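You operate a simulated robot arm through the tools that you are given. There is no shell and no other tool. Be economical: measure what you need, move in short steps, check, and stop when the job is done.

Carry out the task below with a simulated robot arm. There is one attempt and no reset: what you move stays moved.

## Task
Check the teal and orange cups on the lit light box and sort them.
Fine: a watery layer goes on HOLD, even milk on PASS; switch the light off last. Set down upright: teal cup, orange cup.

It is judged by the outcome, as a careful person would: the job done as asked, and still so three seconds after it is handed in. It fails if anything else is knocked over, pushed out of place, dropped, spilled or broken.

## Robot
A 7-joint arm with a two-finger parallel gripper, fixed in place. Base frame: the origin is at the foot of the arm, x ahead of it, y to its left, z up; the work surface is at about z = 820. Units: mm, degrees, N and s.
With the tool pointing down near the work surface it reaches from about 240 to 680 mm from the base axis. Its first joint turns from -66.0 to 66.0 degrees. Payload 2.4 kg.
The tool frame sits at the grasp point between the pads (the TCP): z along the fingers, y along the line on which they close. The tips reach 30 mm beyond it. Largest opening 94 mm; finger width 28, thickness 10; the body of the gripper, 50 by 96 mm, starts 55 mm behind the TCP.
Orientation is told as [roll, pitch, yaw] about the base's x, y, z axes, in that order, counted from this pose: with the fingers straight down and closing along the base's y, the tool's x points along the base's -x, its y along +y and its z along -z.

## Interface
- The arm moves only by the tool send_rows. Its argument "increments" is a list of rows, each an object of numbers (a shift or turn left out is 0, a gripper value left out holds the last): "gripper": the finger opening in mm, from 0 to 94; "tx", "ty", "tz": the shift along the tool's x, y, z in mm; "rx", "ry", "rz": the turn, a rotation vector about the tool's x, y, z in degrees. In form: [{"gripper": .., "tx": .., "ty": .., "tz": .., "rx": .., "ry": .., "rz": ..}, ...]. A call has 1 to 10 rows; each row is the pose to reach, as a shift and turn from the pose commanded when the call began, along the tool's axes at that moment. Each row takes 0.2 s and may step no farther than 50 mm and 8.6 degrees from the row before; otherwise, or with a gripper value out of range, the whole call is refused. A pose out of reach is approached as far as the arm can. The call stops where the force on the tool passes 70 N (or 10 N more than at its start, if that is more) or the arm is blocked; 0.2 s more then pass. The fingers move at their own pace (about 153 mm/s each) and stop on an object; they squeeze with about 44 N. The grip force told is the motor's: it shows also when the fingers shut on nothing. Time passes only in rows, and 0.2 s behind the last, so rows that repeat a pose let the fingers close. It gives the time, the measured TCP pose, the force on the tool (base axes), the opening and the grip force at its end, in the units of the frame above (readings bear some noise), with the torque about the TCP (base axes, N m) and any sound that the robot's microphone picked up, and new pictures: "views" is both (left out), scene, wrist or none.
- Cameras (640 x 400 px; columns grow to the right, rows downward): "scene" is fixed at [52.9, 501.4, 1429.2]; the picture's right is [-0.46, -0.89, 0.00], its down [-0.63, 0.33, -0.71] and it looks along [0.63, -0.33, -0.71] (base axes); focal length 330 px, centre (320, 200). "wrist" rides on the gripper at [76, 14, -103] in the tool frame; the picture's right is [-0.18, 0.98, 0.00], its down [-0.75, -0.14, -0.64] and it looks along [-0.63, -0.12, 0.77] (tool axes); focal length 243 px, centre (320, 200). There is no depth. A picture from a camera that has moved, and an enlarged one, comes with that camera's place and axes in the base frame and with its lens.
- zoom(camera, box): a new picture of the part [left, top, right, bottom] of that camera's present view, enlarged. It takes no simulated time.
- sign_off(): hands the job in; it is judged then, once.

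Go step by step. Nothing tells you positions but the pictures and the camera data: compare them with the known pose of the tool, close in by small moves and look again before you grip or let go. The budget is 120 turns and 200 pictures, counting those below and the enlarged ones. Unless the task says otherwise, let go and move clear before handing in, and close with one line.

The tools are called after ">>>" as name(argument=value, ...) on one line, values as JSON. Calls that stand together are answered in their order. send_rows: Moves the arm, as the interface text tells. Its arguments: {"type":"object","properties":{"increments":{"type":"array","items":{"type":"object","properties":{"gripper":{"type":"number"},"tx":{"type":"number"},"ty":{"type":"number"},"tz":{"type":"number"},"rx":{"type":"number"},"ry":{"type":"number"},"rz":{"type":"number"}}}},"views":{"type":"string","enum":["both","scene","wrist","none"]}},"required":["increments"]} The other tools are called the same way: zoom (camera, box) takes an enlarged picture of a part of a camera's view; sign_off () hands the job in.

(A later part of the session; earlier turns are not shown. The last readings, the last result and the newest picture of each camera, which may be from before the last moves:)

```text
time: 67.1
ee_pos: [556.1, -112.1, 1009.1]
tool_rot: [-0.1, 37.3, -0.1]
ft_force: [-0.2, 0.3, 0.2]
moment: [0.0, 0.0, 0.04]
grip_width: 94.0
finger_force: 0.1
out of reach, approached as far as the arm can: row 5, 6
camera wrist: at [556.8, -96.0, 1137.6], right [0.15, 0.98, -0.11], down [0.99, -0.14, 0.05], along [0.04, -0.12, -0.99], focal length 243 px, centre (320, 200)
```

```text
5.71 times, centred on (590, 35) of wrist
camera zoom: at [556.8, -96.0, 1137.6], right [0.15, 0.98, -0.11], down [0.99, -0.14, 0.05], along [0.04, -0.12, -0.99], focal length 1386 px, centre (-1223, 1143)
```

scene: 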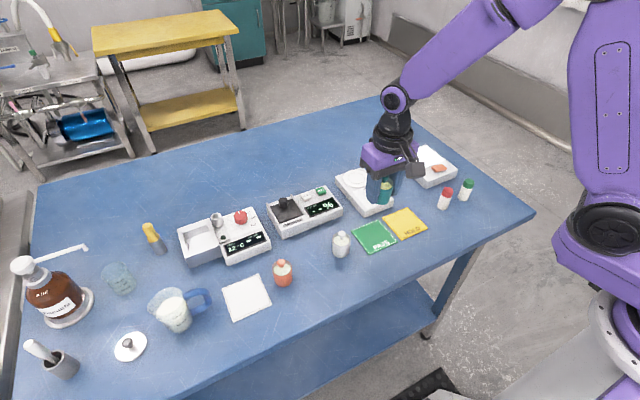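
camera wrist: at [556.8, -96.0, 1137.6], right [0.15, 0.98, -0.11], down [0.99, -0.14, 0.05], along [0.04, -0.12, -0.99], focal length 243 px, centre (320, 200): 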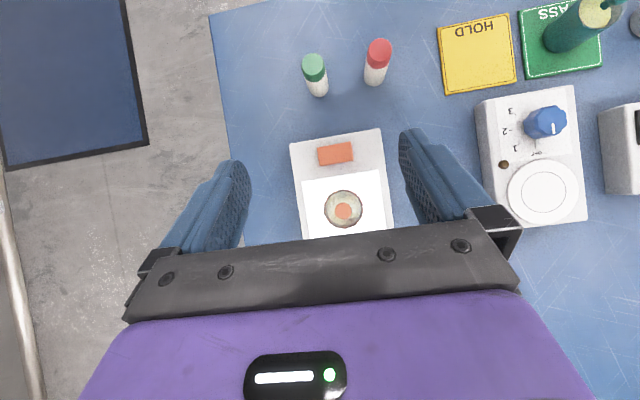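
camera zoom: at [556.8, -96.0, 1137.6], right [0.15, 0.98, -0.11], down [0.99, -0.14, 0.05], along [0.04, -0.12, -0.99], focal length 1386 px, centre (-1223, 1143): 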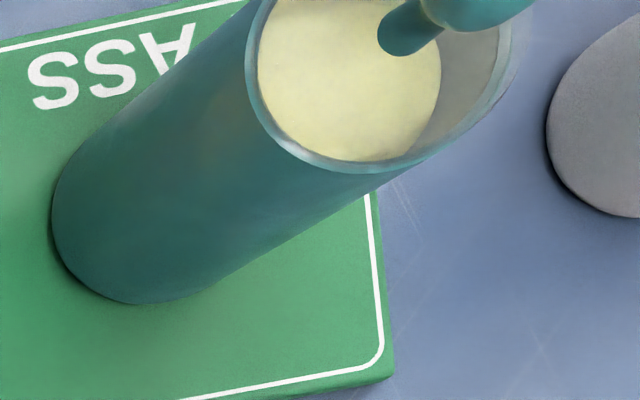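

Orange looks greyish-even from above. I'll level out, look again from the regrasp height, and then park orange on HOLD so I can compare teal in the same straight-down view.

>>> send_rows(increments=[{"ry": -8}, {"ry": -16}, {"ry": -24}, {"ry": -32}, {"ry": -37.2}], views="none")

```text
time: 68.3
ee_pos: [555.8, -112.3, 1010.7]
tool_rot: [0.0, -0.1, -0.1]
ft_force: [-0.1, -0.4, -1.2]
moment: [0.0, -0.03, 0.0]
grip_width: 93.9
finger_force: 0.0
```

>>> send_rows(increments=[{"gripper": 56, "tx": -12, "ty": 5, "tz": 10}, {"tx": -24, "ty": 8.5, "tz": 40}, {"tx": -24, "ty": 8.5, "tz": 72}, {"tx": -24, "ty": 8.5, "tz": 82}], views="none")

>>> zoom(camera="wrist", box=[220, 60, 420, 240])

>>> zoom(camera="wrist", box=[290, 110, 350, 185])

```text
time: 69.3
ee_pos: [580.9, -103.4, 928.2]
tool_rot: [-0.1, 0.0, -0.1]
ft_force: [-0.9, -0.5, -0.4]
moment: [-0.01, -0.01, -0.01]
grip_width: 56.0
finger_force: 0.0
```

```text
2.22 times, centred on (320, 150) of wrist
camera zoom: at [503.9, -87.0, 1030.7], right [0.19, 0.98, 0.0], down [0.75, -0.14, 0.64], along [0.63, -0.12, -0.77], focal length 539 px, centre (320, 311)
```

zoom: 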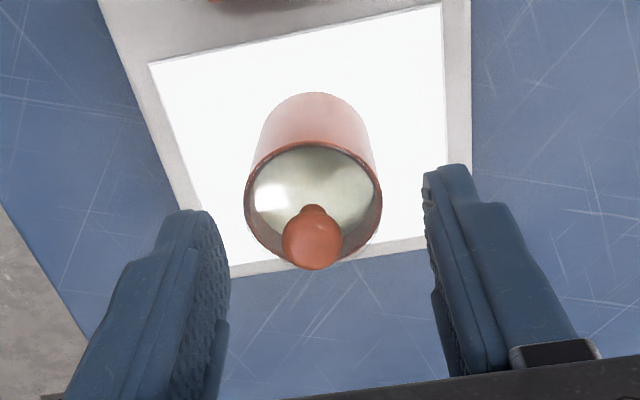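

```text
5.33 times, centred on (320, 148) of wrist
camera zoom: at [503.9, -87.0, 1030.7], right [0.19, 0.98, 0.0], down [0.75, -0.14, 0.64], along [0.63, -0.12, -0.77], focal length 1294 px, centre (320, 480)
```

zoom: 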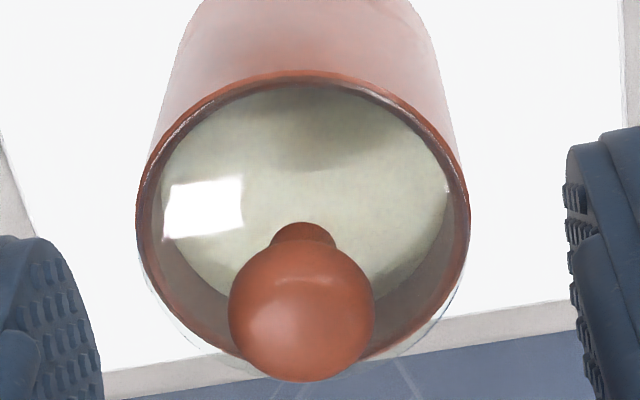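

Same reflections in both, so the tell may be on a face I haven't seen. I'll turn the wrist camera to view the orange cup from its -y side.

>>> send_rows(increments=[{"tz": -30}, {"tz": -60, "rz": -5}, {"tz": -85, "rz": -13}, {"tz": -85, "ty": -15, "rz": -21}, {"tz": -85, "ty": -30, "rz": -29}, {"tz": -85, "ty": -45, "rz": -37}, {"tz": -85, "ty": -60, "rz": -45}, {"tz": -85, "ty": -75, "rz": -53}, {"tz": -85, "ty": -90, "rz": -61}, {"tz": -85, "ty": -110, "rz": -69}], views="none")

>>> send_rows(increments=[{"rz": -7}, {"rz": -14}, {"rz": -21}, {"rz": -21, "gripper": 94}], views="wrist")

```text
time: 71.5
ee_pos: [580.1, -212.1, 1014.1]
tool_rot: [0.0, 0.2, 69.1]
ft_force: [-0.1, 1.4, -0.2]
moment: [-0.02, 0.02, 0.0]
grip_width: 55.7
finger_force: 0.1
```

```text
time: 72.5
ee_pos: [579.4, -211.3, 1013.1]
tool_rot: [0.0, 0.1, 90.1]
ft_force: [-0.7, -1.1, -0.6]
moment: [-0.01, 0.01, 0.0]
grip_width: 93.9
finger_force: 0.0
camera wrist: at [565.4, -287.5, 1116.3], right [-0.98, 0.18, 0.0], down [0.14, 0.75, 0.64], along [0.12, 0.63, -0.77], focal length 243 px, centre (320, 200)
```

wrist: 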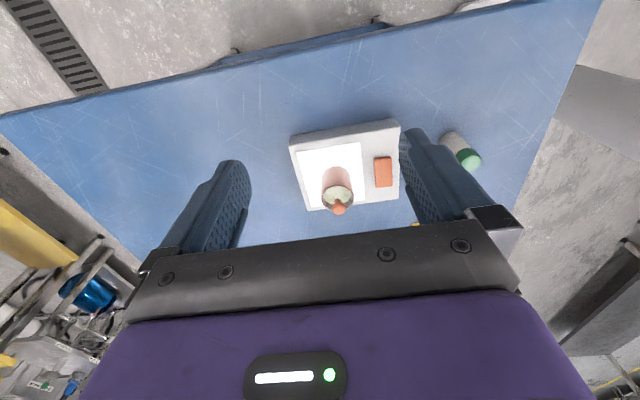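

>>> zoom(camera="wrist", box=[300, 135, 380, 225])

```text
4.44 times, centred on (340, 180) of wrist
camera zoom: at [565.4, -287.5, 1116.3], right [-0.98, 0.18, 0.0], down [0.14, 0.75, 0.64], along [0.12, 0.63, -0.77], focal length 1078 px, centre (231, 289)
```

zoom: 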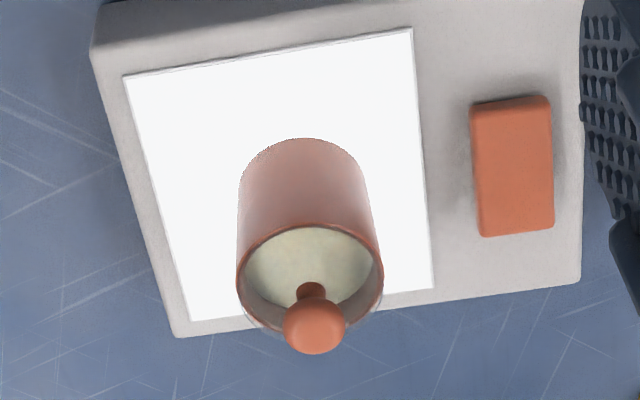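

No window there. I'll go back to yaw 0, regrasp orange and tilt it slightly above the lit panel to see the contents move.

>>> send_rows(increments=[{"rz": 8, "gripper": 56}, {"rz": 16}, {"rz": 24}, {"rz": 32}, {"rz": 40}, {"rz": 48}, {"rz": 56}, {"rz": 64}, {"rz": 72}, {"rz": 80}], views="none")

>>> send_rows(increments=[{"rz": 8}, {"rz": 10.1}], views="none")

```text
time: 74.7
ee_pos: [580.0, -211.1, 1014.9]
tool_rot: [-0.1, 0.1, 9.8]
ft_force: [-0.1, 0.1, -0.9]
moment: [-0.04, 0.03, -0.02]
grip_width: 56.1
finger_force: 0.1
```

```text
time: 75.3
ee_pos: [580.0, -213.3, 1013.9]
tool_rot: [-0.1, -0.1, -0.2]
ft_force: [-0.2, -0.3, -0.5]
moment: [0.03, 0.0, 0.0]
grip_width: 55.9
finger_force: 0.0
```

>>> send_rows(increments=[{"ty": 40}, {"ty": 80}, {"ty": 109}, {"ty": 109, "tz": 40}, {"ty": 109, "tz": 80}, {"ty": 109, "tz": 110}, {"ty": 109, "tz": 130}, {"ty": 109, "tz": 130, "gripper": 34}, {"ty": 109, "tz": 130, "gripper": 34}, {"ty": 109, "tz": 130, "gripper": 34}], views="none")

>>> zoom(camera="wrist", box=[240, 60, 400, 240])

```text
time: 77.5
ee_pos: [579.4, -105.0, 883.6]
tool_rot: [0.0, -0.1, -0.2]
ft_force: [-0.1, -0.1, 0.8]
moment: [-0.03, -0.03, -0.01]
grip_width: 38.4
finger_force: 44.1
```

```text
2.22 times, centred on (320, 150) of wrist
camera zoom: at [504.1, -88.4, 985.7], right [0.19, 0.98, 0.0], down [0.75, -0.14, 0.64], along [0.63, -0.12, -0.77], focal length 539 px, centre (320, 311)
```

zoom: 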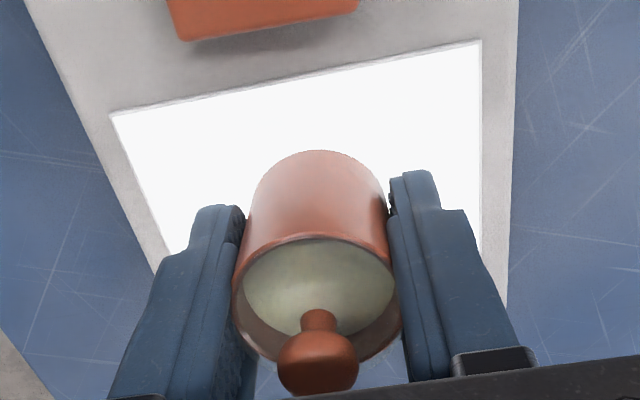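

>>> send_rows(increments=[{"tz": -10}, {"tz": -30}, {"tz": -50}, {"tz": -60, "rx": 3, "ry": -3}, {"tz": -60, "rx": 6, "ry": -6}, {"tz": -60, "rx": 9, "ry": -9}, {"tz": -60, "rx": 12, "ry": -12}, {"tz": -60, "rx": 12, "ry": -12}], views="none")

>>> zoom(camera="scene", box=[405, 110, 445, 150])

>>> zoom(camera="wrist", box=[270, 120, 370, 240])

```text
time: 79.3
ee_pos: [579.5, -104.6, 943.7]
tool_rot: [-12.2, -12.0, 1.0]
ft_force: [-1.3, 0.5, -1.2]
moment: [-0.01, -0.02, 0.02]
grip_width: 38.6
finger_force: 43.9
```

```text
10.00 times, centred on (425, 130) of scene
camera zoom: at [52.9, 501.4, 1429.2], right [-0.46, -0.89, 0.0], down [-0.63, 0.33, -0.71], along [0.63, -0.33, -0.71], focal length 3295 px, centre (-730, 900)
```

zoom: 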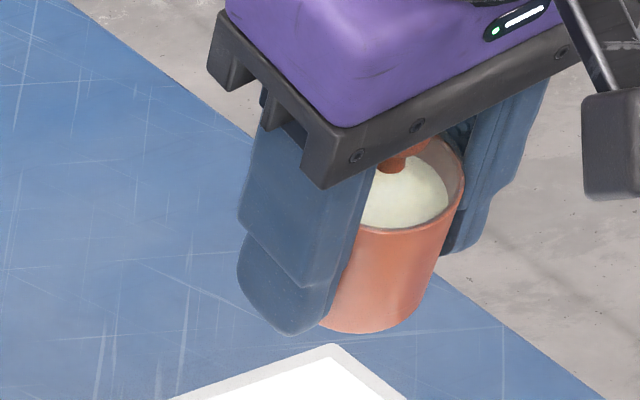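

```text
3.33 times, centred on (320, 180) of wrist
camera zoom: at [484.8, -68.7, 1022.7], right [0.2, 0.96, -0.17], down [0.6, 0.01, 0.8], along [0.77, -0.26, -0.58], focal length 809 px, centre (320, 267)
```

zoom: 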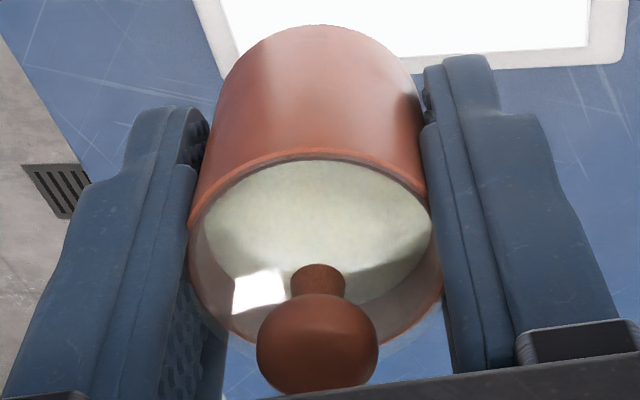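

Contents look uniform when tilted. I'll level, park orange on HOLD, and bring teal back for the same view.

>>> send_rows(increments=[{"rx": -4, "ry": 4}, {"rx": -8, "ry": 8}, {"rx": -12, "ry": 12.1}], views="none")

>>> send_rows(increments=[{"tz": -20}, {"tz": -40, "ty": 8, "tx": 8}, {"tz": -45, "ty": 35, "tx": 32}, {"tz": -45, "ty": 65, "tx": 60}, {"tz": -45, "ty": 97, "tx": 88}, {"tz": -45, "ty": 129, "tx": 116}, {"tz": -45, "ty": 158, "tx": 140}, {"tz": -45, "ty": 176, "tx": 155}, {"tz": -45, "ty": 181, "tx": 160}], views="wrist")

```text
time: 80.1
ee_pos: [580.1, -102.4, 943.4]
tool_rot: [0.0, 0.2, 0.0]
ft_force: [0.8, 0.3, -0.7]
moment: [-0.01, 0.01, 0.03]
grip_width: 38.4
finger_force: 44.1
```

```text
time: 82.1
ee_pos: [420.9, 79.0, 989.2]
tool_rot: [-0.2, 0.2, -0.2]
ft_force: [-0.1, 0.0, -0.6]
moment: [-0.02, -0.05, -0.02]
grip_width: 38.6
finger_force: 44.2
camera wrist: at [345.0, 94.5, 1091.6], right [0.19, 0.98, 0.0], down [0.75, -0.14, 0.64], along [0.63, -0.12, -0.77], focal length 243 px, centre (320, 200)
```

wrist: 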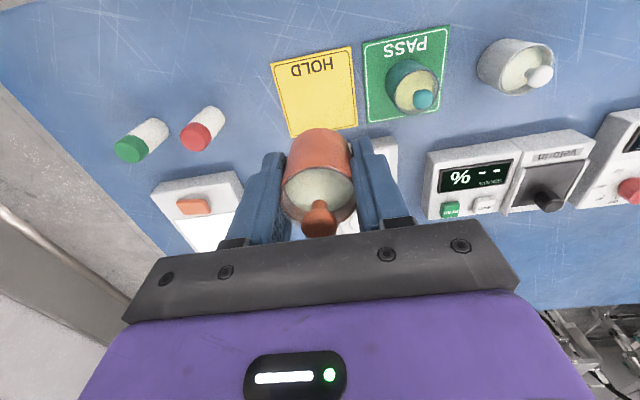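

>>> send_rows(increments=[{"tx": 1.5, "ty": -4, "tz": 15}, {"tx": 1.5, "ty": -4, "tz": 50}, {"tx": 1.5, "ty": -4, "tz": 90}, {"tx": 1.5, "ty": -4, "tz": 118}, {"tx": 1.5, "ty": -4, "tz": 128}, {"tx": 1.5, "ty": -4, "tz": 132}, {"tx": 1.5, "ty": -4, "tz": 132.5}], views="none")

```text
time: 83.7
ee_pos: [420.1, 74.7, 856.9]
tool_rot: [-0.1, 0.1, -0.3]
ft_force: [-3.6, 1.1, 21.7]
moment: [-0.11, 0.08, -0.05]
grip_width: 38.5
finger_force: 44.0
```

>>> send_rows(increments=[{"tz": -1}, {"tz": -1, "gripper": 54}, {"tz": -1, "gripper": 54}, {"tz": -25}, {"tz": -60}, {"tz": -100}, {"tz": -115, "ty": 40}, {"tz": -115, "ty": 75}, {"tz": -115, "ty": 89, "tx": 0}], views="none")

>>> zoom(camera="scene", box=[330, 180, 450, 260])

>>> zoom(camera="wrist", box=[180, 60, 440, 200])

```text
time: 85.7
ee_pos: [418.6, 163.4, 971.7]
tool_rot: [-0.1, 0.2, -0.2]
ft_force: [-0.8, -1.0, -0.7]
moment: [-0.02, 0.02, 0.03]
grip_width: 54.0
finger_force: 0.1
```

```text
5.00 times, centred on (390, 220) of scene
camera zoom: at [52.9, 501.4, 1429.2], right [-0.46, -0.89, 0.0], down [-0.63, 0.33, -0.71], along [0.63, -0.33, -0.71], focal length 1647 px, centre (-30, 100)
```

zoom: 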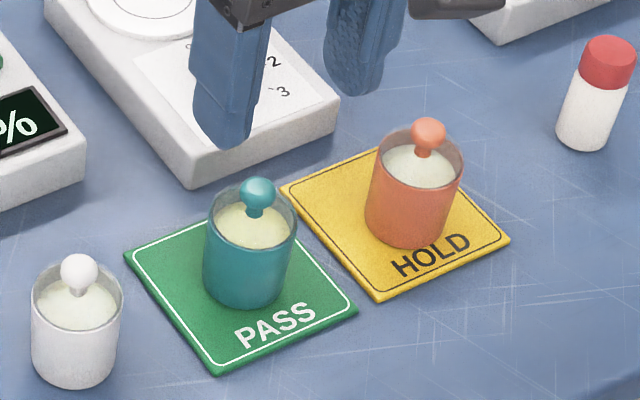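

```text
2.46 times, centred on (310, 130) of wrist
camera zoom: at [343.4, 178.7, 1073.7], right [0.19, 0.98, 0.0], down [0.75, -0.14, 0.64], along [0.63, -0.12, -0.77], focal length 597 px, centre (345, 372)
```

zoom: 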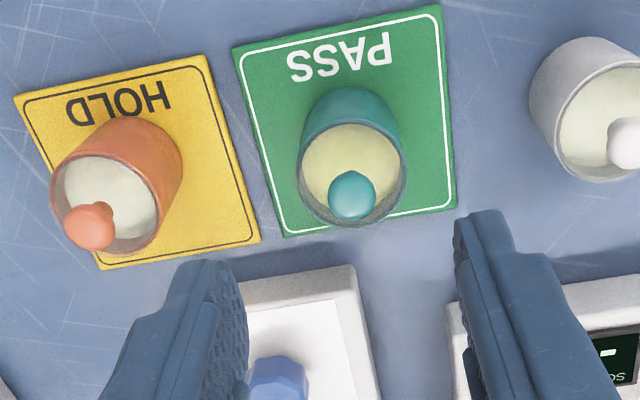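

>>> send_rows(increments=[{"tx": -4, "ty": 0.5, "tz": 40}, {"tx": -4, "ty": 0.5, "tz": 80}, {"tx": -4, "ty": 0.5, "tz": 110}, {"tx": -4, "ty": 0.5, "tz": 116}, {"tx": -4, "ty": 0.5, "tz": 116, "gripper": 34}, {"tx": -4, "ty": 0.5, "tz": 116, "gripper": 34}, {"tx": -4, "ty": 0.5, "tz": 116, "gripper": 34}, {"tx": -4, "tz": 105}, {"tx": -4, "tz": 75}, {"tx": -4, "tz": 35}], views="wrist")

```text
time: 87.9
ee_pos: [423.0, 162.4, 935.9]
tool_rot: [-0.1, 0.2, -0.3]
ft_force: [0.3, 0.3, -1.7]
moment: [0.01, 0.0, 0.01]
grip_width: 38.5
finger_force: 44.0
camera wrist: at [346.5, 178.8, 1038.6], right [0.19, 0.98, 0.0], down [0.76, -0.14, 0.64], along [0.63, -0.12, -0.77], focal length 243 px, centre (320, 200)
```

wrist: 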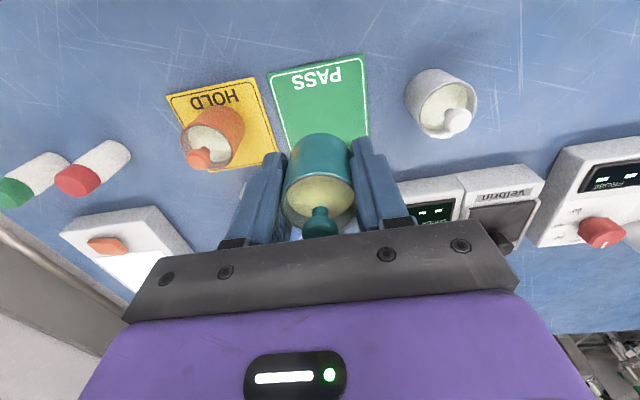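

>>> send_rows(increments=[{"tz": -30}, {"tz": -50, "tx": -8, "ty": -12}, {"tz": -50, "tx": -30, "ty": -48}, {"tz": -50, "tx": -54, "ty": -88}, {"tz": -50, "tx": -78, "ty": -128}, {"tz": -50, "tx": -102, "ty": -168}, {"tz": -50, "tx": -125, "ty": -208}, {"tz": -50, "tx": -145, "ty": -243}, {"tz": -45, "tx": -157, "ty": -264}, {"tz": -15, "tx": -157, "ty": -266}], views="none")

>>> send_rows(increments=[{"rx": 3, "ry": -3}, {"rx": 6, "ry": -6}, {"rx": 9, "ry": -9}, {"rx": 12, "ry": -12}, {"rx": 12, "ry": -12}], views="none")

>>> zoom(camera="scene", box=[405, 110, 445, 150])

>>> zoom(camera="wrist", box=[270, 120, 370, 240])

```text
time: 90.1
ee_pos: [579.6, -103.7, 951.7]
tool_rot: [-0.1, 0.2, -0.2]
ft_force: [0.5, -0.3, -0.9]
moment: [0.0, -0.03, 0.03]
grip_width: 38.2
finger_force: 44.5
```

```text
time: 91.3
ee_pos: [579.7, -103.1, 951.7]
tool_rot: [-12.4, -11.9, 1.0]
ft_force: [-0.1, -0.1, -0.6]
moment: [0.0, 0.0, -0.01]
grip_width: 38.3
finger_force: 44.9
```

```text
10.00 times, centred on (425, 130) of scene
camera zoom: at [52.9, 501.4, 1429.2], right [-0.46, -0.89, 0.0], down [-0.63, 0.33, -0.71], along [0.63, -0.33, -0.71], focal length 3295 px, centre (-730, 900)
```

zoom: 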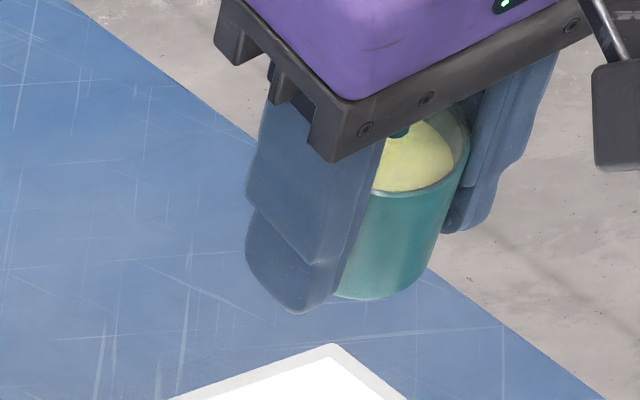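

```text
3.33 times, centred on (320, 180) of wrist
camera zoom: at [484.4, -68.6, 1030.4], right [0.2, 0.96, -0.17], down [0.6, 0.01, 0.8], along [0.77, -0.26, -0.58], focal length 809 px, centre (320, 267)
```

zoom: 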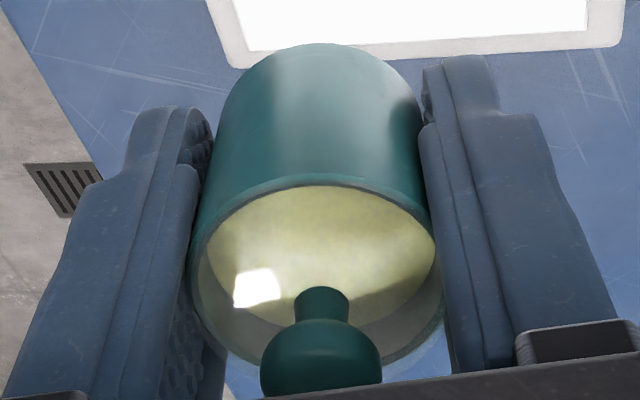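

Only tint differs so far. I'll level, set teal on the lit panel, and take the identical straight-down view.

>>> send_rows(increments=[{"rx": -4, "ry": 4}, {"rx": -8, "ry": 8}, {"rx": -12.2, "ry": 12.1}, {"rx": -12.2, "ry": 12.1}], views="none")

>>> zoom(camera="scene", box=[405, 110, 445, 150])

```text
time: 92.3
ee_pos: [579.1, -103.5, 951.1]
tool_rot: [0.2, 0.4, -0.1]
ft_force: [-1.3, -0.3, -0.4]
moment: [0.02, -0.03, 0.01]
grip_width: 38.4
finger_force: 43.3
```

```text
10.00 times, centred on (425, 130) of scene
camera zoom: at [52.9, 501.4, 1429.2], right [-0.46, -0.89, 0.0], down [-0.63, 0.33, -0.71], along [0.63, -0.33, -0.71], focal length 3295 px, centre (-730, 900)
```

zoom: 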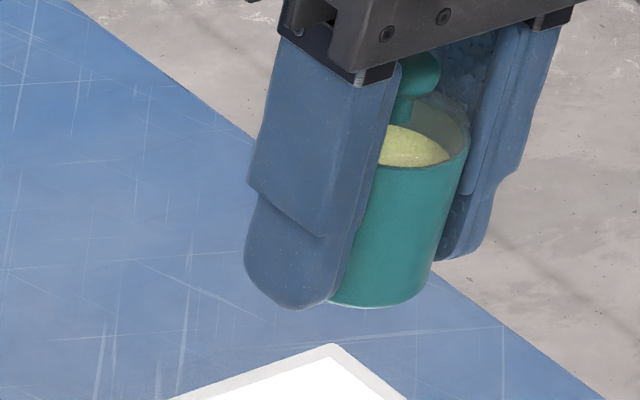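

>>> send_rows(increments=[{"tz": 15}, {"tz": 40}, {"tz": 58}, {"tz": 65}, {"tz": 67}, {"tz": 68.5}, {"tz": 69.2}], views="none")

```text
time: 93.9
ee_pos: [579.4, -104.0, 882.4]
tool_rot: [0.1, 0.3, -0.3]
ft_force: [-0.8, -1.0, -0.8]
moment: [-0.01, 0.0, 0.0]
grip_width: 38.2
finger_force: 43.6
```

>>> send_rows(increments=[{"tz": 0.8}, {"tz": 1.5}, {"tz": 1.5}], views="none")

```text
time: 94.7
ee_pos: [579.9, -103.2, 880.6]
tool_rot: [0.1, 0.2, -0.2]
ft_force: [-1.6, 0.0, 3.2]
moment: [-0.05, -0.04, -0.01]
grip_width: 38.3
finger_force: 44.6
```

>>> send_rows(increments=[{"tz": 0.4, "gripper": 54}, {"gripper": 54}, {"tz": -20}, {"tz": -55}, {"tz": -95}, {"tz": -128, "tx": 10, "ry": 8}, {"tz": -128, "tx": 20, "ty": -9, "ry": 16}, {"tz": -128, "tx": 24, "ty": -9, "ry": 24, "gripper": 94}, {"tz": -128, "tx": 24, "ty": -9, "ry": 32}, {"tz": -128, "tx": 24, "ty": -9, "ry": 37}], views="wrist")

>>> zoom(camera="wrist", box=[310, 180, 380, 235])

>>> zoom(camera="scene", box=[410, 138, 440, 163])

```text
time: 96.9
ee_pos: [555.6, -111.7, 1008.2]
tool_rot: [0.1, 37.3, -0.1]
ft_force: [-0.3, -0.1, 0.1]
moment: [0.01, -0.04, -0.03]
grip_width: 94.2
finger_force: 0.1
camera wrist: at [557.3, -97.1, 1135.9], right [0.15, 0.98, -0.11], down [0.99, -0.14, 0.05], along [0.04, -0.12, -0.99], focal length 243 px, centre (320, 200)
```

wrist: 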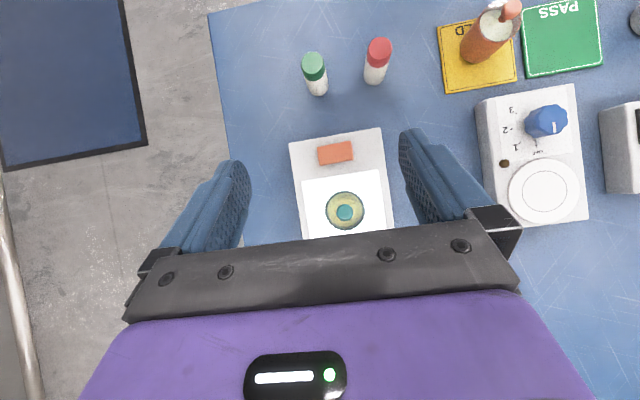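

```text
7.27 times, centred on (345, 208) of wrist
camera zoom: at [557.3, -97.1, 1135.9], right [0.15, 0.98, -0.11], down [0.99, -0.14, 0.05], along [0.04, -0.12, -0.99], focal length 1764 px, centre (138, 146)
```

zoom: 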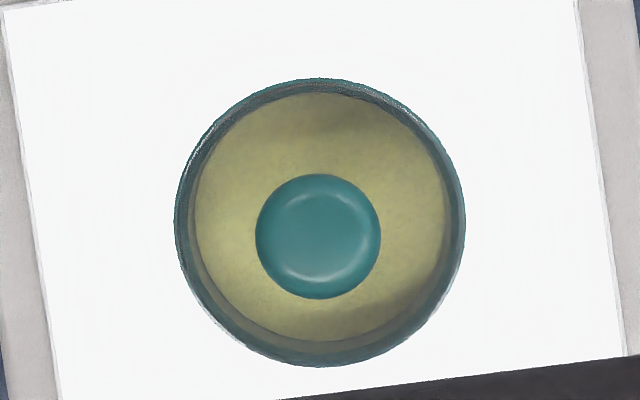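

```text
16.00 times, centred on (425, 150) of scene
camera zoom: at [52.9, 501.4, 1429.2], right [-0.46, -0.89, 0.0], down [-0.63, 0.33, -0.71], along [0.63, -0.33, -0.71], focal length 5272 px, centre (-1360, 992)
```

zoom: 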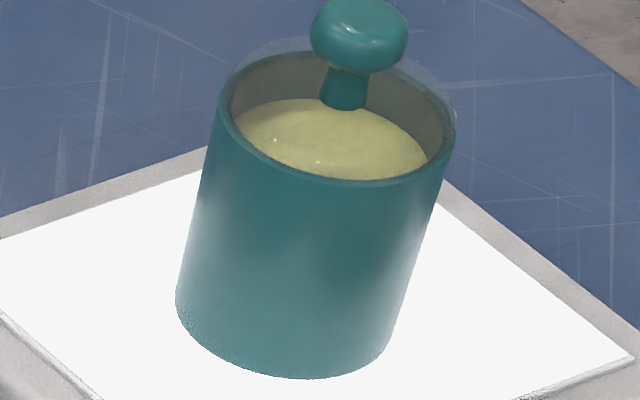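

>>> zoom(camera="scene", box=[140, 270, 220, 340])

>>> zoom(camera="scene", box=[325, 190, 425, 265])

>>> zoom(camera="scene", box=[390, 200, 418, 225])

```text
5.71 times, centred on (180, 305) of scene
camera zoom: at [52.9, 501.4, 1429.2], right [-0.46, -0.89, 0.0], down [-0.63, 0.33, -0.71], along [0.63, -0.33, -0.71], focal length 1883 px, centre (1120, -400)
```

zoom: 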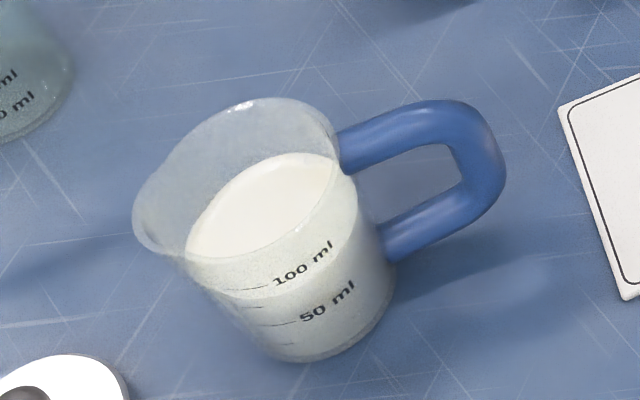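

```text
5.33 times, centred on (375, 228) of scene
camera zoom: at [52.9, 501.4, 1429.2], right [-0.46, -0.89, 0.0], down [-0.63, 0.33, -0.71], along [0.63, -0.33, -0.71], focal length 1757 px, centre (27, 53)
```

zoom: 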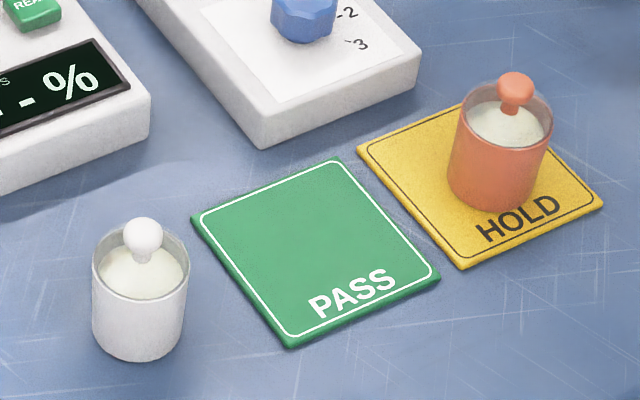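

```text
16.00 times, centred on (404, 212) of scene
camera zoom: at [52.9, 501.4, 1429.2], right [-0.46, -0.89, 0.0], down [-0.63, 0.33, -0.71], along [0.63, -0.33, -0.71], focal length 5272 px, centre (-1024, 0)
```

zoom: 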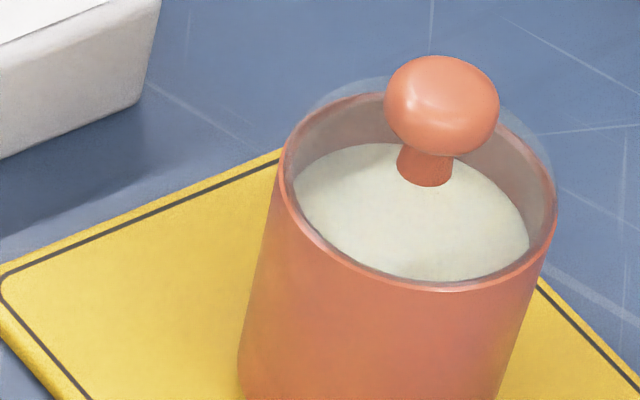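

>>> zoom(camera="wrist", box=[325, 198, 365, 223])

>>> zoom(camera="scene", box=[418, 140, 434, 152])

```text
16.00 times, centred on (345, 210) of wrist
camera zoom: at [557.3, -97.1, 1135.9], right [0.15, 0.98, -0.11], down [0.99, -0.14, 0.05], along [0.04, -0.12, -0.99], focal length 3882 px, centre (-80, 32)
```

zoom: 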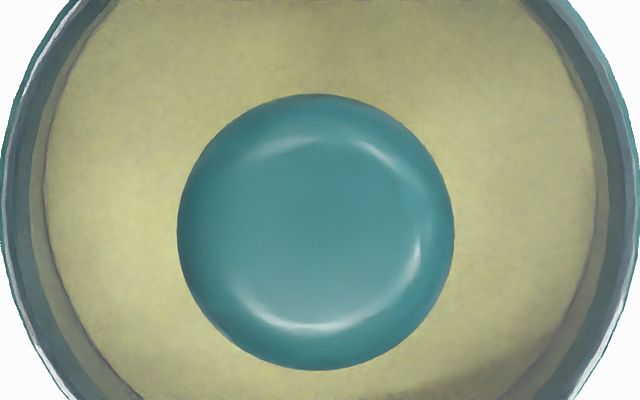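

```text
16.00 times, centred on (426, 146) of scene
camera zoom: at [52.9, 501.4, 1429.2], right [-0.46, -0.89, 0.0], down [-0.63, 0.33, -0.71], along [0.63, -0.33, -0.71], focal length 5272 px, centre (-1376, 1064)
```

zoom: 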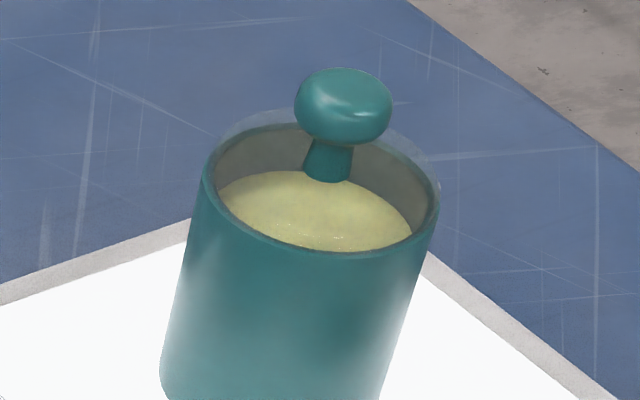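

>>> send_rows(increments=[{"tx": 19, "ty": 30, "tz": 19}, {"tx": 38, "ty": 60, "tz": 38}, {"tx": 57, "ty": 90, "tz": 57}, {"tx": 76, "ty": 120, "tz": 76}, {"tx": 95, "ty": 150, "tz": 97}, {"tx": 112, "ty": 179, "tz": 117}, {"tx": 112, "ty": 179, "tz": 117}], views="wrist")

>>> zoom(camera="wrist", box=[325, 198, 365, 223])

>>> zoom(camera="wrist", box=[310, 180, 380, 235])

```text
time: 98.5
ee_pos: [396.8, 67.0, 983.4]
tool_rot: [0.0, 37.2, -0.1]
ft_force: [-0.4, 1.2, 0.7]
moment: [-0.01, 0.0, -0.01]
grip_width: 94.1
finger_force: 0.1
camera wrist: at [397.3, 82.0, 1110.9], right [0.15, 0.98, -0.11], down [0.99, -0.14, 0.06], along [0.04, -0.12, -0.99], focal length 243 px, centre (320, 200)
```

wrist: 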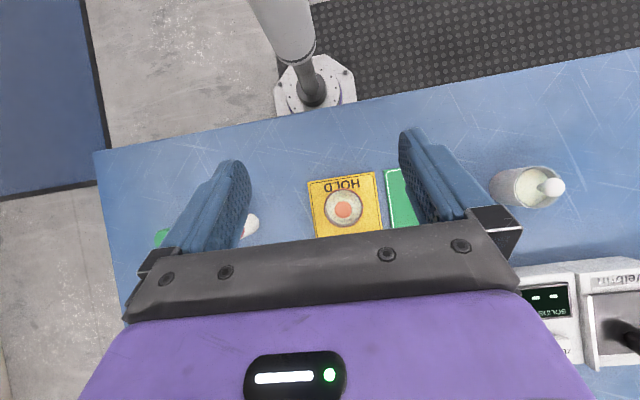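

```text
16.00 times, centred on (345, 210) of wrist
camera zoom: at [397.3, 82.0, 1110.9], right [0.15, 0.98, -0.11], down [0.99, -0.14, 0.06], along [0.04, -0.12, -0.99], focal length 3882 px, centre (-80, 32)
```

zoom: 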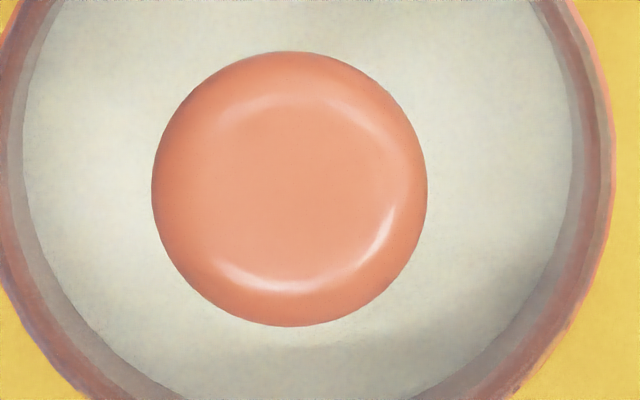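

```text
7.27 times, centred on (345, 208) of wrist
camera zoom: at [397.3, 82.0, 1110.9], right [0.15, 0.98, -0.11], down [0.99, -0.14, 0.06], along [0.04, -0.12, -0.99], focal length 1764 px, centre (138, 146)
```

zoom: 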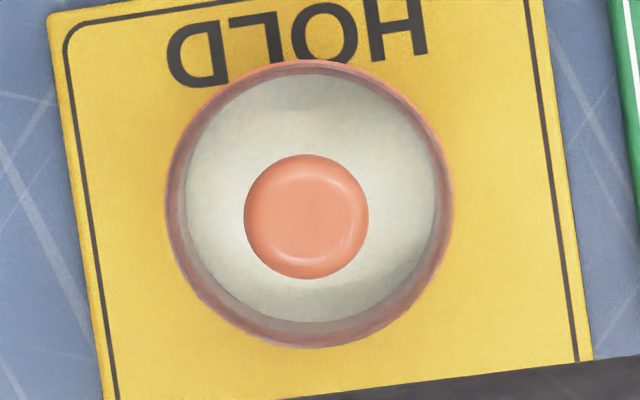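

Geometry is the same in both cups. I'll check the unseen far side of the orange cup by turning the camera around it.

>>> send_rows(increments=[{"ry": -8}, {"ry": -16}, {"ry": -24}, {"ry": -32}, {"ry": -37.2}], views="none")

>>> send_rows(increments=[{"tx": -10, "ty": -8, "rz": -8.5}, {"tx": -20, "ty": -16, "rz": -17}, {"tx": -30, "ty": -24, "rz": -25.5}, {"tx": -40, "ty": -32, "rz": -34}, {"tx": -50, "ty": -40, "rz": -42.5}, {"tx": -60, "ty": -48, "rz": -51}, {"tx": -60, "ty": -55, "rz": -59.5}, {"tx": -60, "ty": -55, "rz": -68}, {"tx": -60, "ty": -55, "rz": -76.5}, {"tx": -60, "ty": -55, "rz": -85}], views="none")

>>> send_rows(increments=[{"rz": -8.5}, {"rz": -17}, {"rz": -25.5}, {"rz": -34}, {"rz": -42.5}, {"rz": -50}], views="wrist")

```text
time: 99.7
ee_pos: [395.3, 66.8, 984.0]
tool_rot: [0.1, -0.1, -0.1]
ft_force: [0.9, -0.2, 0.1]
moment: [0.0, -0.01, 0.0]
grip_width: 94.0
finger_force: 0.0
```

```text
time: 101.9
ee_pos: [455.9, 11.8, 984.4]
tool_rot: [0.0, -0.1, 85.0]
ft_force: [-0.4, -0.5, 0.2]
moment: [-0.01, -0.01, 0.04]
grip_width: 93.9
finger_force: 0.1
```

```text
time: 103.3
ee_pos: [455.9, 11.8, 983.6]
tool_rot: [-0.1, -0.1, 135.0]
ft_force: [0.4, 0.2, -0.1]
moment: [0.02, 0.05, -0.02]
grip_width: 93.9
finger_force: 0.1
camera wrist: at [500.1, -51.3, 1085.3], right [-0.82, -0.57, 0.0], down [-0.43, 0.63, 0.64], along [-0.36, 0.53, -0.77], focal length 243 px, centre (320, 200)
```

wrist: 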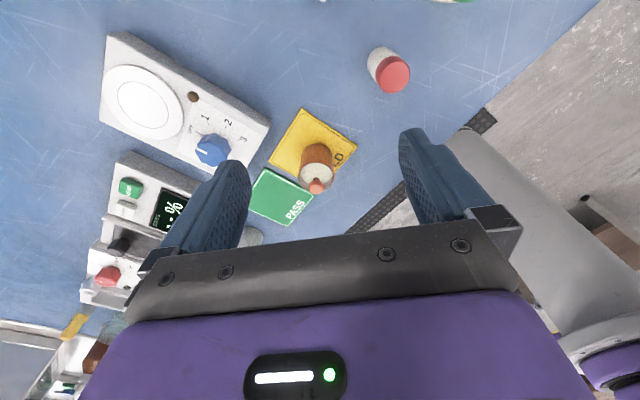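

>>> zoom(camera="wrist", box=[280, 130, 360, 210])

```text
5.00 times, centred on (320, 170) of wrist
camera zoom: at [500.1, -51.3, 1085.3], right [-0.82, -0.57, 0.0], down [-0.43, 0.63, 0.64], along [-0.36, 0.53, -0.77], focal length 1213 px, centre (320, 350)
```

zoom: 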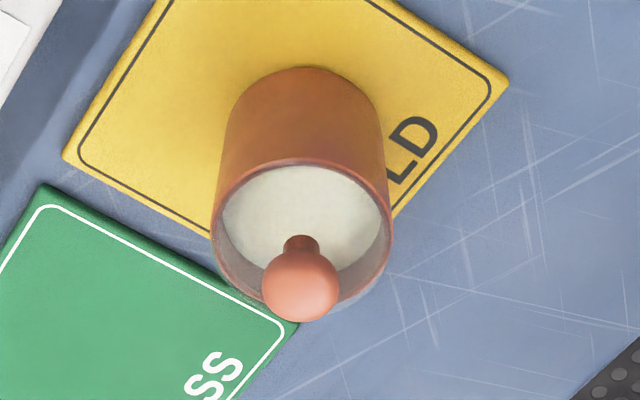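

>>> zoom(camera="scene", box=[405, 135, 445, 165])

>>> zoom(camera="scene", box=[415, 140, 435, 152])

```text
13.33 times, centred on (425, 150) of scene
camera zoom: at [52.9, 501.4, 1429.2], right [-0.46, -0.89, 0.0], down [-0.63, 0.33, -0.71], along [0.63, -0.33, -0.71], focal length 4393 px, centre (-1080, 867)
```

zoom: 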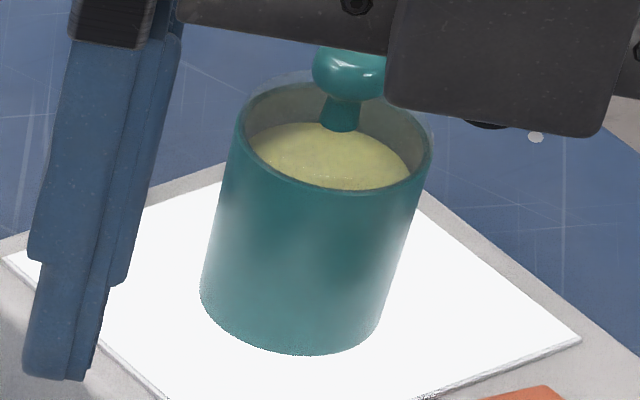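

```text
16.00 times, centred on (425, 146) of scene
camera zoom: at [52.9, 501.4, 1429.2], right [-0.46, -0.89, 0.0], down [-0.63, 0.33, -0.71], along [0.63, -0.33, -0.71], focal length 5272 px, centre (-1360, 1064)
```

zoom: 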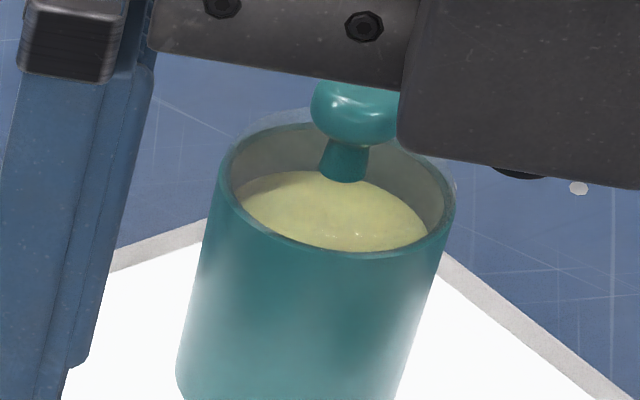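

No window anywhere, and no obvious band. I'll return to yaw 0 and take one lower, nearly horizontal view of the lit teal cup.

>>> send_rows(increments=[{"rz": 8.5}, {"rz": 17}, {"rz": 25.5}, {"rz": 34}, {"rz": 42.5}, {"rz": 51}, {"rz": 59.5}, {"rz": 68}, {"rz": 76.5}, {"rz": 85}], views="none")

>>> send_rows(increments=[{"rz": 8.5}, {"rz": 17}, {"rz": 25.5}, {"rz": 34}, {"rz": 42.5}, {"rz": 50}], views="none")

>>> send_rows(increments=[{"tx": -2, "ty": -35, "tz": -15}, {"tx": -4, "ty": -75, "tz": -20}, {"tx": -6, "ty": -105, "tz": -20, "ry": -8}, {"tx": -6, "ty": -112, "tz": -10, "ry": -16}, {"tx": -6, "ty": -112, "tz": 0, "ry": -24}, {"tx": -6, "ty": -112, "tz": 20, "ry": -32}, {"tx": -6, "ty": -112, "tz": 50, "ry": -38}, {"tx": -6, "ty": -112, "tz": 75, "ry": -42}], views="both")

```text
time: 105.5
ee_pos: [455.9, 12.0, 982.4]
tool_rot: [0.0, -0.2, 49.7]
ft_force: [0.2, -0.2, 0.0]
moment: [0.01, 0.01, 0.01]
grip_width: 94.1
finger_force: 0.1
```

```text
time: 106.9
ee_pos: [457.2, 10.6, 983.5]
tool_rot: [0.0, 0.0, -0.4]
ft_force: [-0.7, -0.8, 0.1]
moment: [-0.01, 0.0, -0.05]
grip_width: 94.0
finger_force: 0.0
```

```text
time: 108.7
ee_pos: [460.9, -99.9, 907.8]
tool_rot: [0.3, -42.0, -0.3]
ft_force: [-0.7, 0.4, 0.0]
moment: [0.0, 0.01, -0.03]
grip_width: 94.1
finger_force: 0.0
out of reach, approached as far as the arm can: row 6
camera wrist: at [336.4, -84.3, 932.6], right [0.14, 0.98, 0.13], down [0.13, -0.14, 0.98], along [0.98, -0.12, -0.15], focal length 243 px, centre (320, 200)
```

scene: 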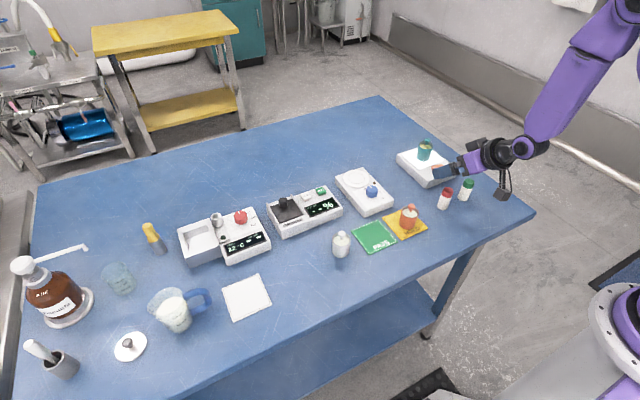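
wrist: 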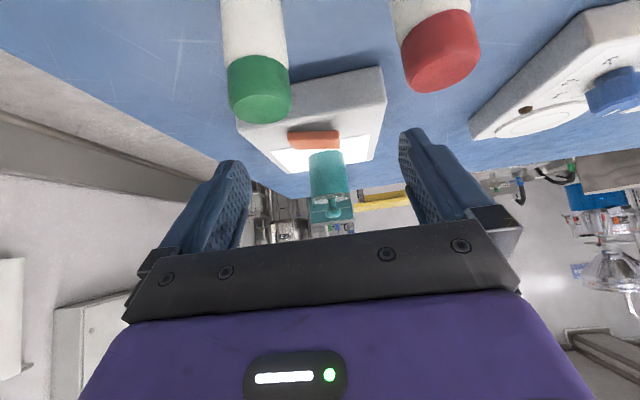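

>>> zoom(camera="wrist", box=[290, 135, 370, 225])

>>> zoom(camera="wrist", box=[305, 145, 353, 200])

```text
4.44 times, centred on (330, 180) of wrist
camera zoom: at [336.4, -84.3, 932.6], right [0.14, 0.98, 0.13], down [0.13, -0.14, 0.98], along [0.98, -0.12, -0.15], focal length 1078 px, centre (276, 289)
```

zoom: 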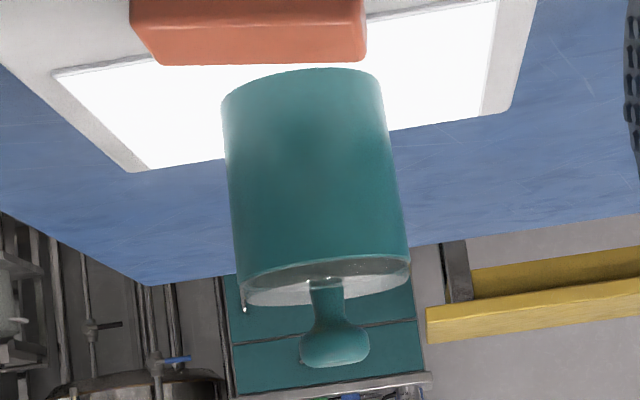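

```text
7.27 times, centred on (329, 172) of wrist
camera zoom: at [336.4, -84.3, 932.6], right [0.14, 0.98, 0.13], down [0.13, -0.14, 0.98], along [0.98, -0.12, -0.15], focal length 1764 px, centre (254, 400)
```

zoom: 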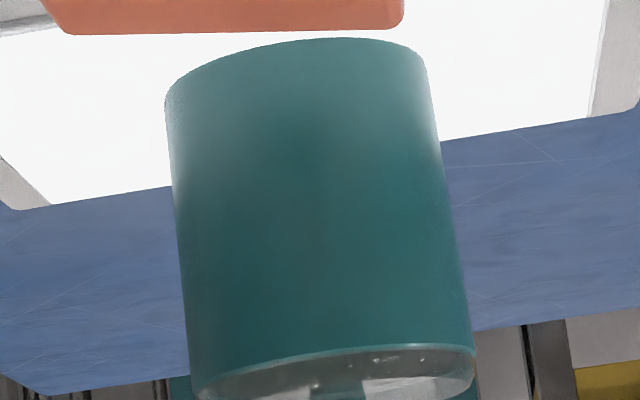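

The low view shows no side band, so I'm judging by the surface. Teal has a distinctly yellow-green, specular top unlike the white jug and orange milk, which I read as the watery layer, though the evidence is only tint and gloss. Teal goes to HOLD and orange to PASS; first I'll level out and move orange.

>>> send_rows(increments=[{"tx": -26, "tz": -30}, {"tx": -53, "tz": -60}, {"tx": -53, "tz": -60, "ry": 8.5}, {"tx": -53, "tz": -60, "ry": 17}, {"tx": -53, "tz": -60, "ry": 25.5}, {"tx": -53, "tz": -60, "ry": 34}, {"tx": -53, "tz": -60, "ry": 42}], views="none")

```text
time: 110.3
ee_pos: [462.2, -101.2, 989.0]
tool_rot: [0.2, 0.1, -0.1]
ft_force: [0.7, 1.0, 0.7]
moment: [-0.02, -0.04, -0.03]
grip_width: 94.2
finger_force: 0.1
```

>>> send_rows(increments=[{"gripper": 56, "tx": 10, "ty": 40}, {"tx": 20, "ty": 85}, {"tx": 30, "ty": 130}, {"tx": 42, "ty": 165}, {"tx": 42, "ty": 176, "tz": 30}, {"tx": 42, "ty": 176, "tz": 60}], views="none")

>>> zoom(camera="wrist", box=[220, 60, 420, 240])

```text
time: 111.7
ee_pos: [419.8, 75.6, 927.7]
tool_rot: [0.1, 0.1, -0.2]
ft_force: [-0.2, 0.0, -0.1]
moment: [-0.03, 0.01, 0.01]
grip_width: 56.3
finger_force: 0.1
```

```text
2.22 times, centred on (320, 150) of wrist
camera zoom: at [343.3, 91.0, 1030.4], right [0.19, 0.98, 0.0], down [0.75, -0.15, 0.64], along [0.63, -0.12, -0.77], focal length 539 px, centre (320, 311)
```

zoom: 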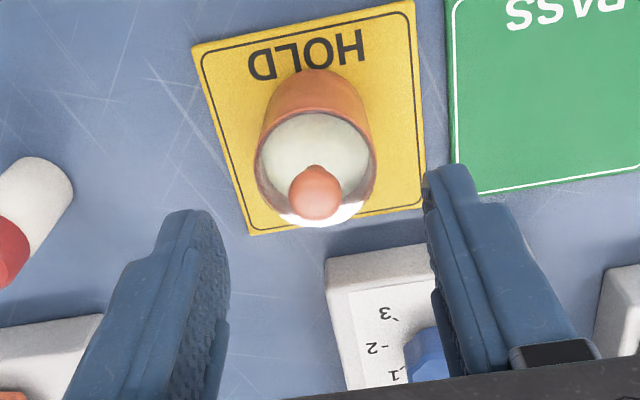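

>>> send_rows(increments=[{"tz": 30}, {"tz": 55}, {"tz": 71}, {"tz": 71, "gripper": 34}, {"tz": 71, "gripper": 34}, {"tz": 71, "gripper": 34}, {"tz": 62}, {"tz": 40}, {"tz": 10}, {"tz": -20}], views="none")

>>> send_rows(increments=[{"tx": 0, "ty": 15}, {"tx": -1, "ty": 42}, {"tx": -1, "ty": 72}, {"tx": -2, "ty": 88}, {"tx": -2, "ty": 88, "tz": 15}, {"tx": -2, "ty": 88, "tz": 40}], views="wrist")

```text
time: 113.9
ee_pos: [420.1, 75.9, 948.6]
tool_rot: [0.1, 0.1, -0.2]
ft_force: [0.3, -0.1, -0.6]
moment: [-0.01, -0.01, -0.01]
grip_width: 38.5
finger_force: 44.2
```

```text
time: 115.3
ee_pos: [422.1, 162.9, 908.1]
tool_rot: [0.2, -0.1, -0.2]
ft_force: [0.4, 1.5, -0.6]
moment: [0.01, 0.03, -0.04]
grip_width: 38.3
finger_force: 43.7
camera wrist: at [346.0, 179.4, 1010.4], right [0.19, 0.98, 0.0], down [0.75, -0.14, 0.64], along [0.63, -0.12, -0.77], focal length 243 px, centre (320, 200)
```

wrist: 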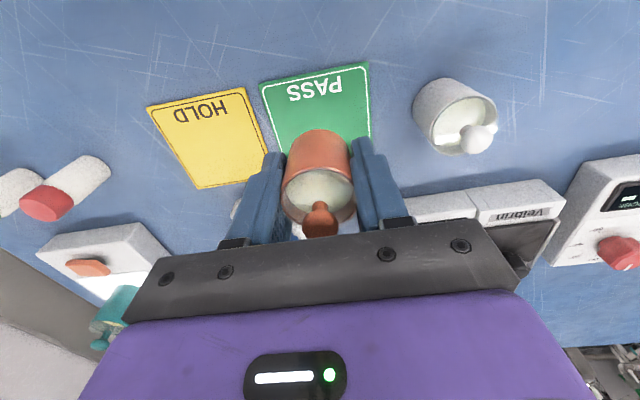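

Over PASS. Lowering to the card.

>>> send_rows(increments=[{"tz": 20}, {"tz": 40}, {"tz": 48}, {"tz": 51}, {"tz": 52}, {"tz": 52}], views="none")

```text
time: 116.7
ee_pos: [422.9, 162.7, 857.2]
tool_rot: [0.1, 0.1, -0.1]
ft_force: [-3.1, -2.5, 13.0]
moment: [0.04, 0.1, -0.03]
grip_width: 38.5
finger_force: 43.7
```

>>> send_rows(increments=[{"gripper": 54}, {"gripper": 54}, {"tz": -30}, {"tz": -70}, {"tz": -110}, {"tz": -130, "tx": -20, "ty": -30}], views="scene")

>>> send_rows(increments=[{"tx": -22, "ty": -38}, {"tx": -44, "ty": -76}, {"tx": -66, "ty": -114}, {"tx": -88, "ty": -152}, {"tx": -110, "ty": -190}, {"tx": -128, "ty": -222}, {"tx": -137, "ty": -236}, {"tx": -137, "ty": -236, "tz": 30}, {"tx": -137, "ty": -236, "tz": 58, "gripper": 56}], views="none")

>>> zoom(camera="wrist", box=[220, 60, 420, 240])

```text
time: 118.1
ee_pos: [441.9, 132.5, 986.6]
tool_rot: [0.0, 0.2, -0.1]
ft_force: [-0.5, 0.6, 0.5]
moment: [0.04, 0.01, -0.03]
grip_width: 54.1
finger_force: 0.2
```

scene: 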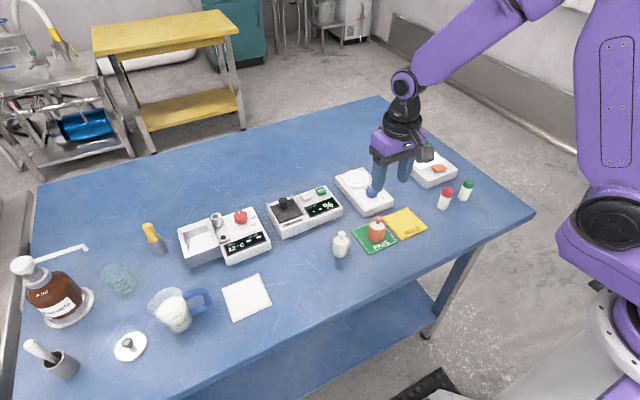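

```text
time: 120.1
ee_pos: [577.7, -102.4, 927.6]
tool_rot: [0.2, -0.1, -0.2]
ft_force: [-0.4, -0.5, -0.2]
moment: [-0.03, 0.0, 0.0]
grip_width: 56.2
finger_force: 0.0
```

```text
2.22 times, centred on (320, 150) of wrist
camera zoom: at [501.7, -87.5, 1030.0], right [0.19, 0.98, 0.0], down [0.75, -0.14, 0.64], along [0.63, -0.12, -0.77], focal length 539 px, centre (320, 311)
```

zoom: 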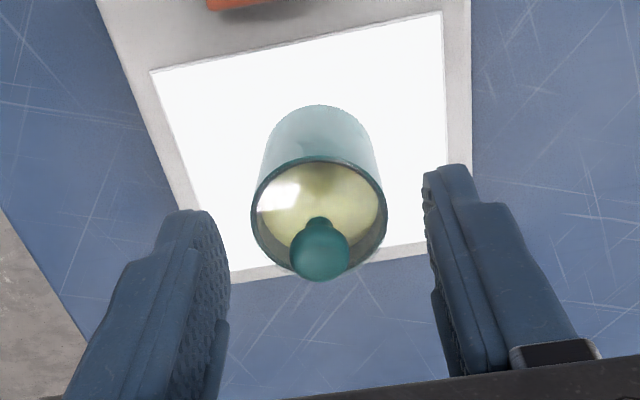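

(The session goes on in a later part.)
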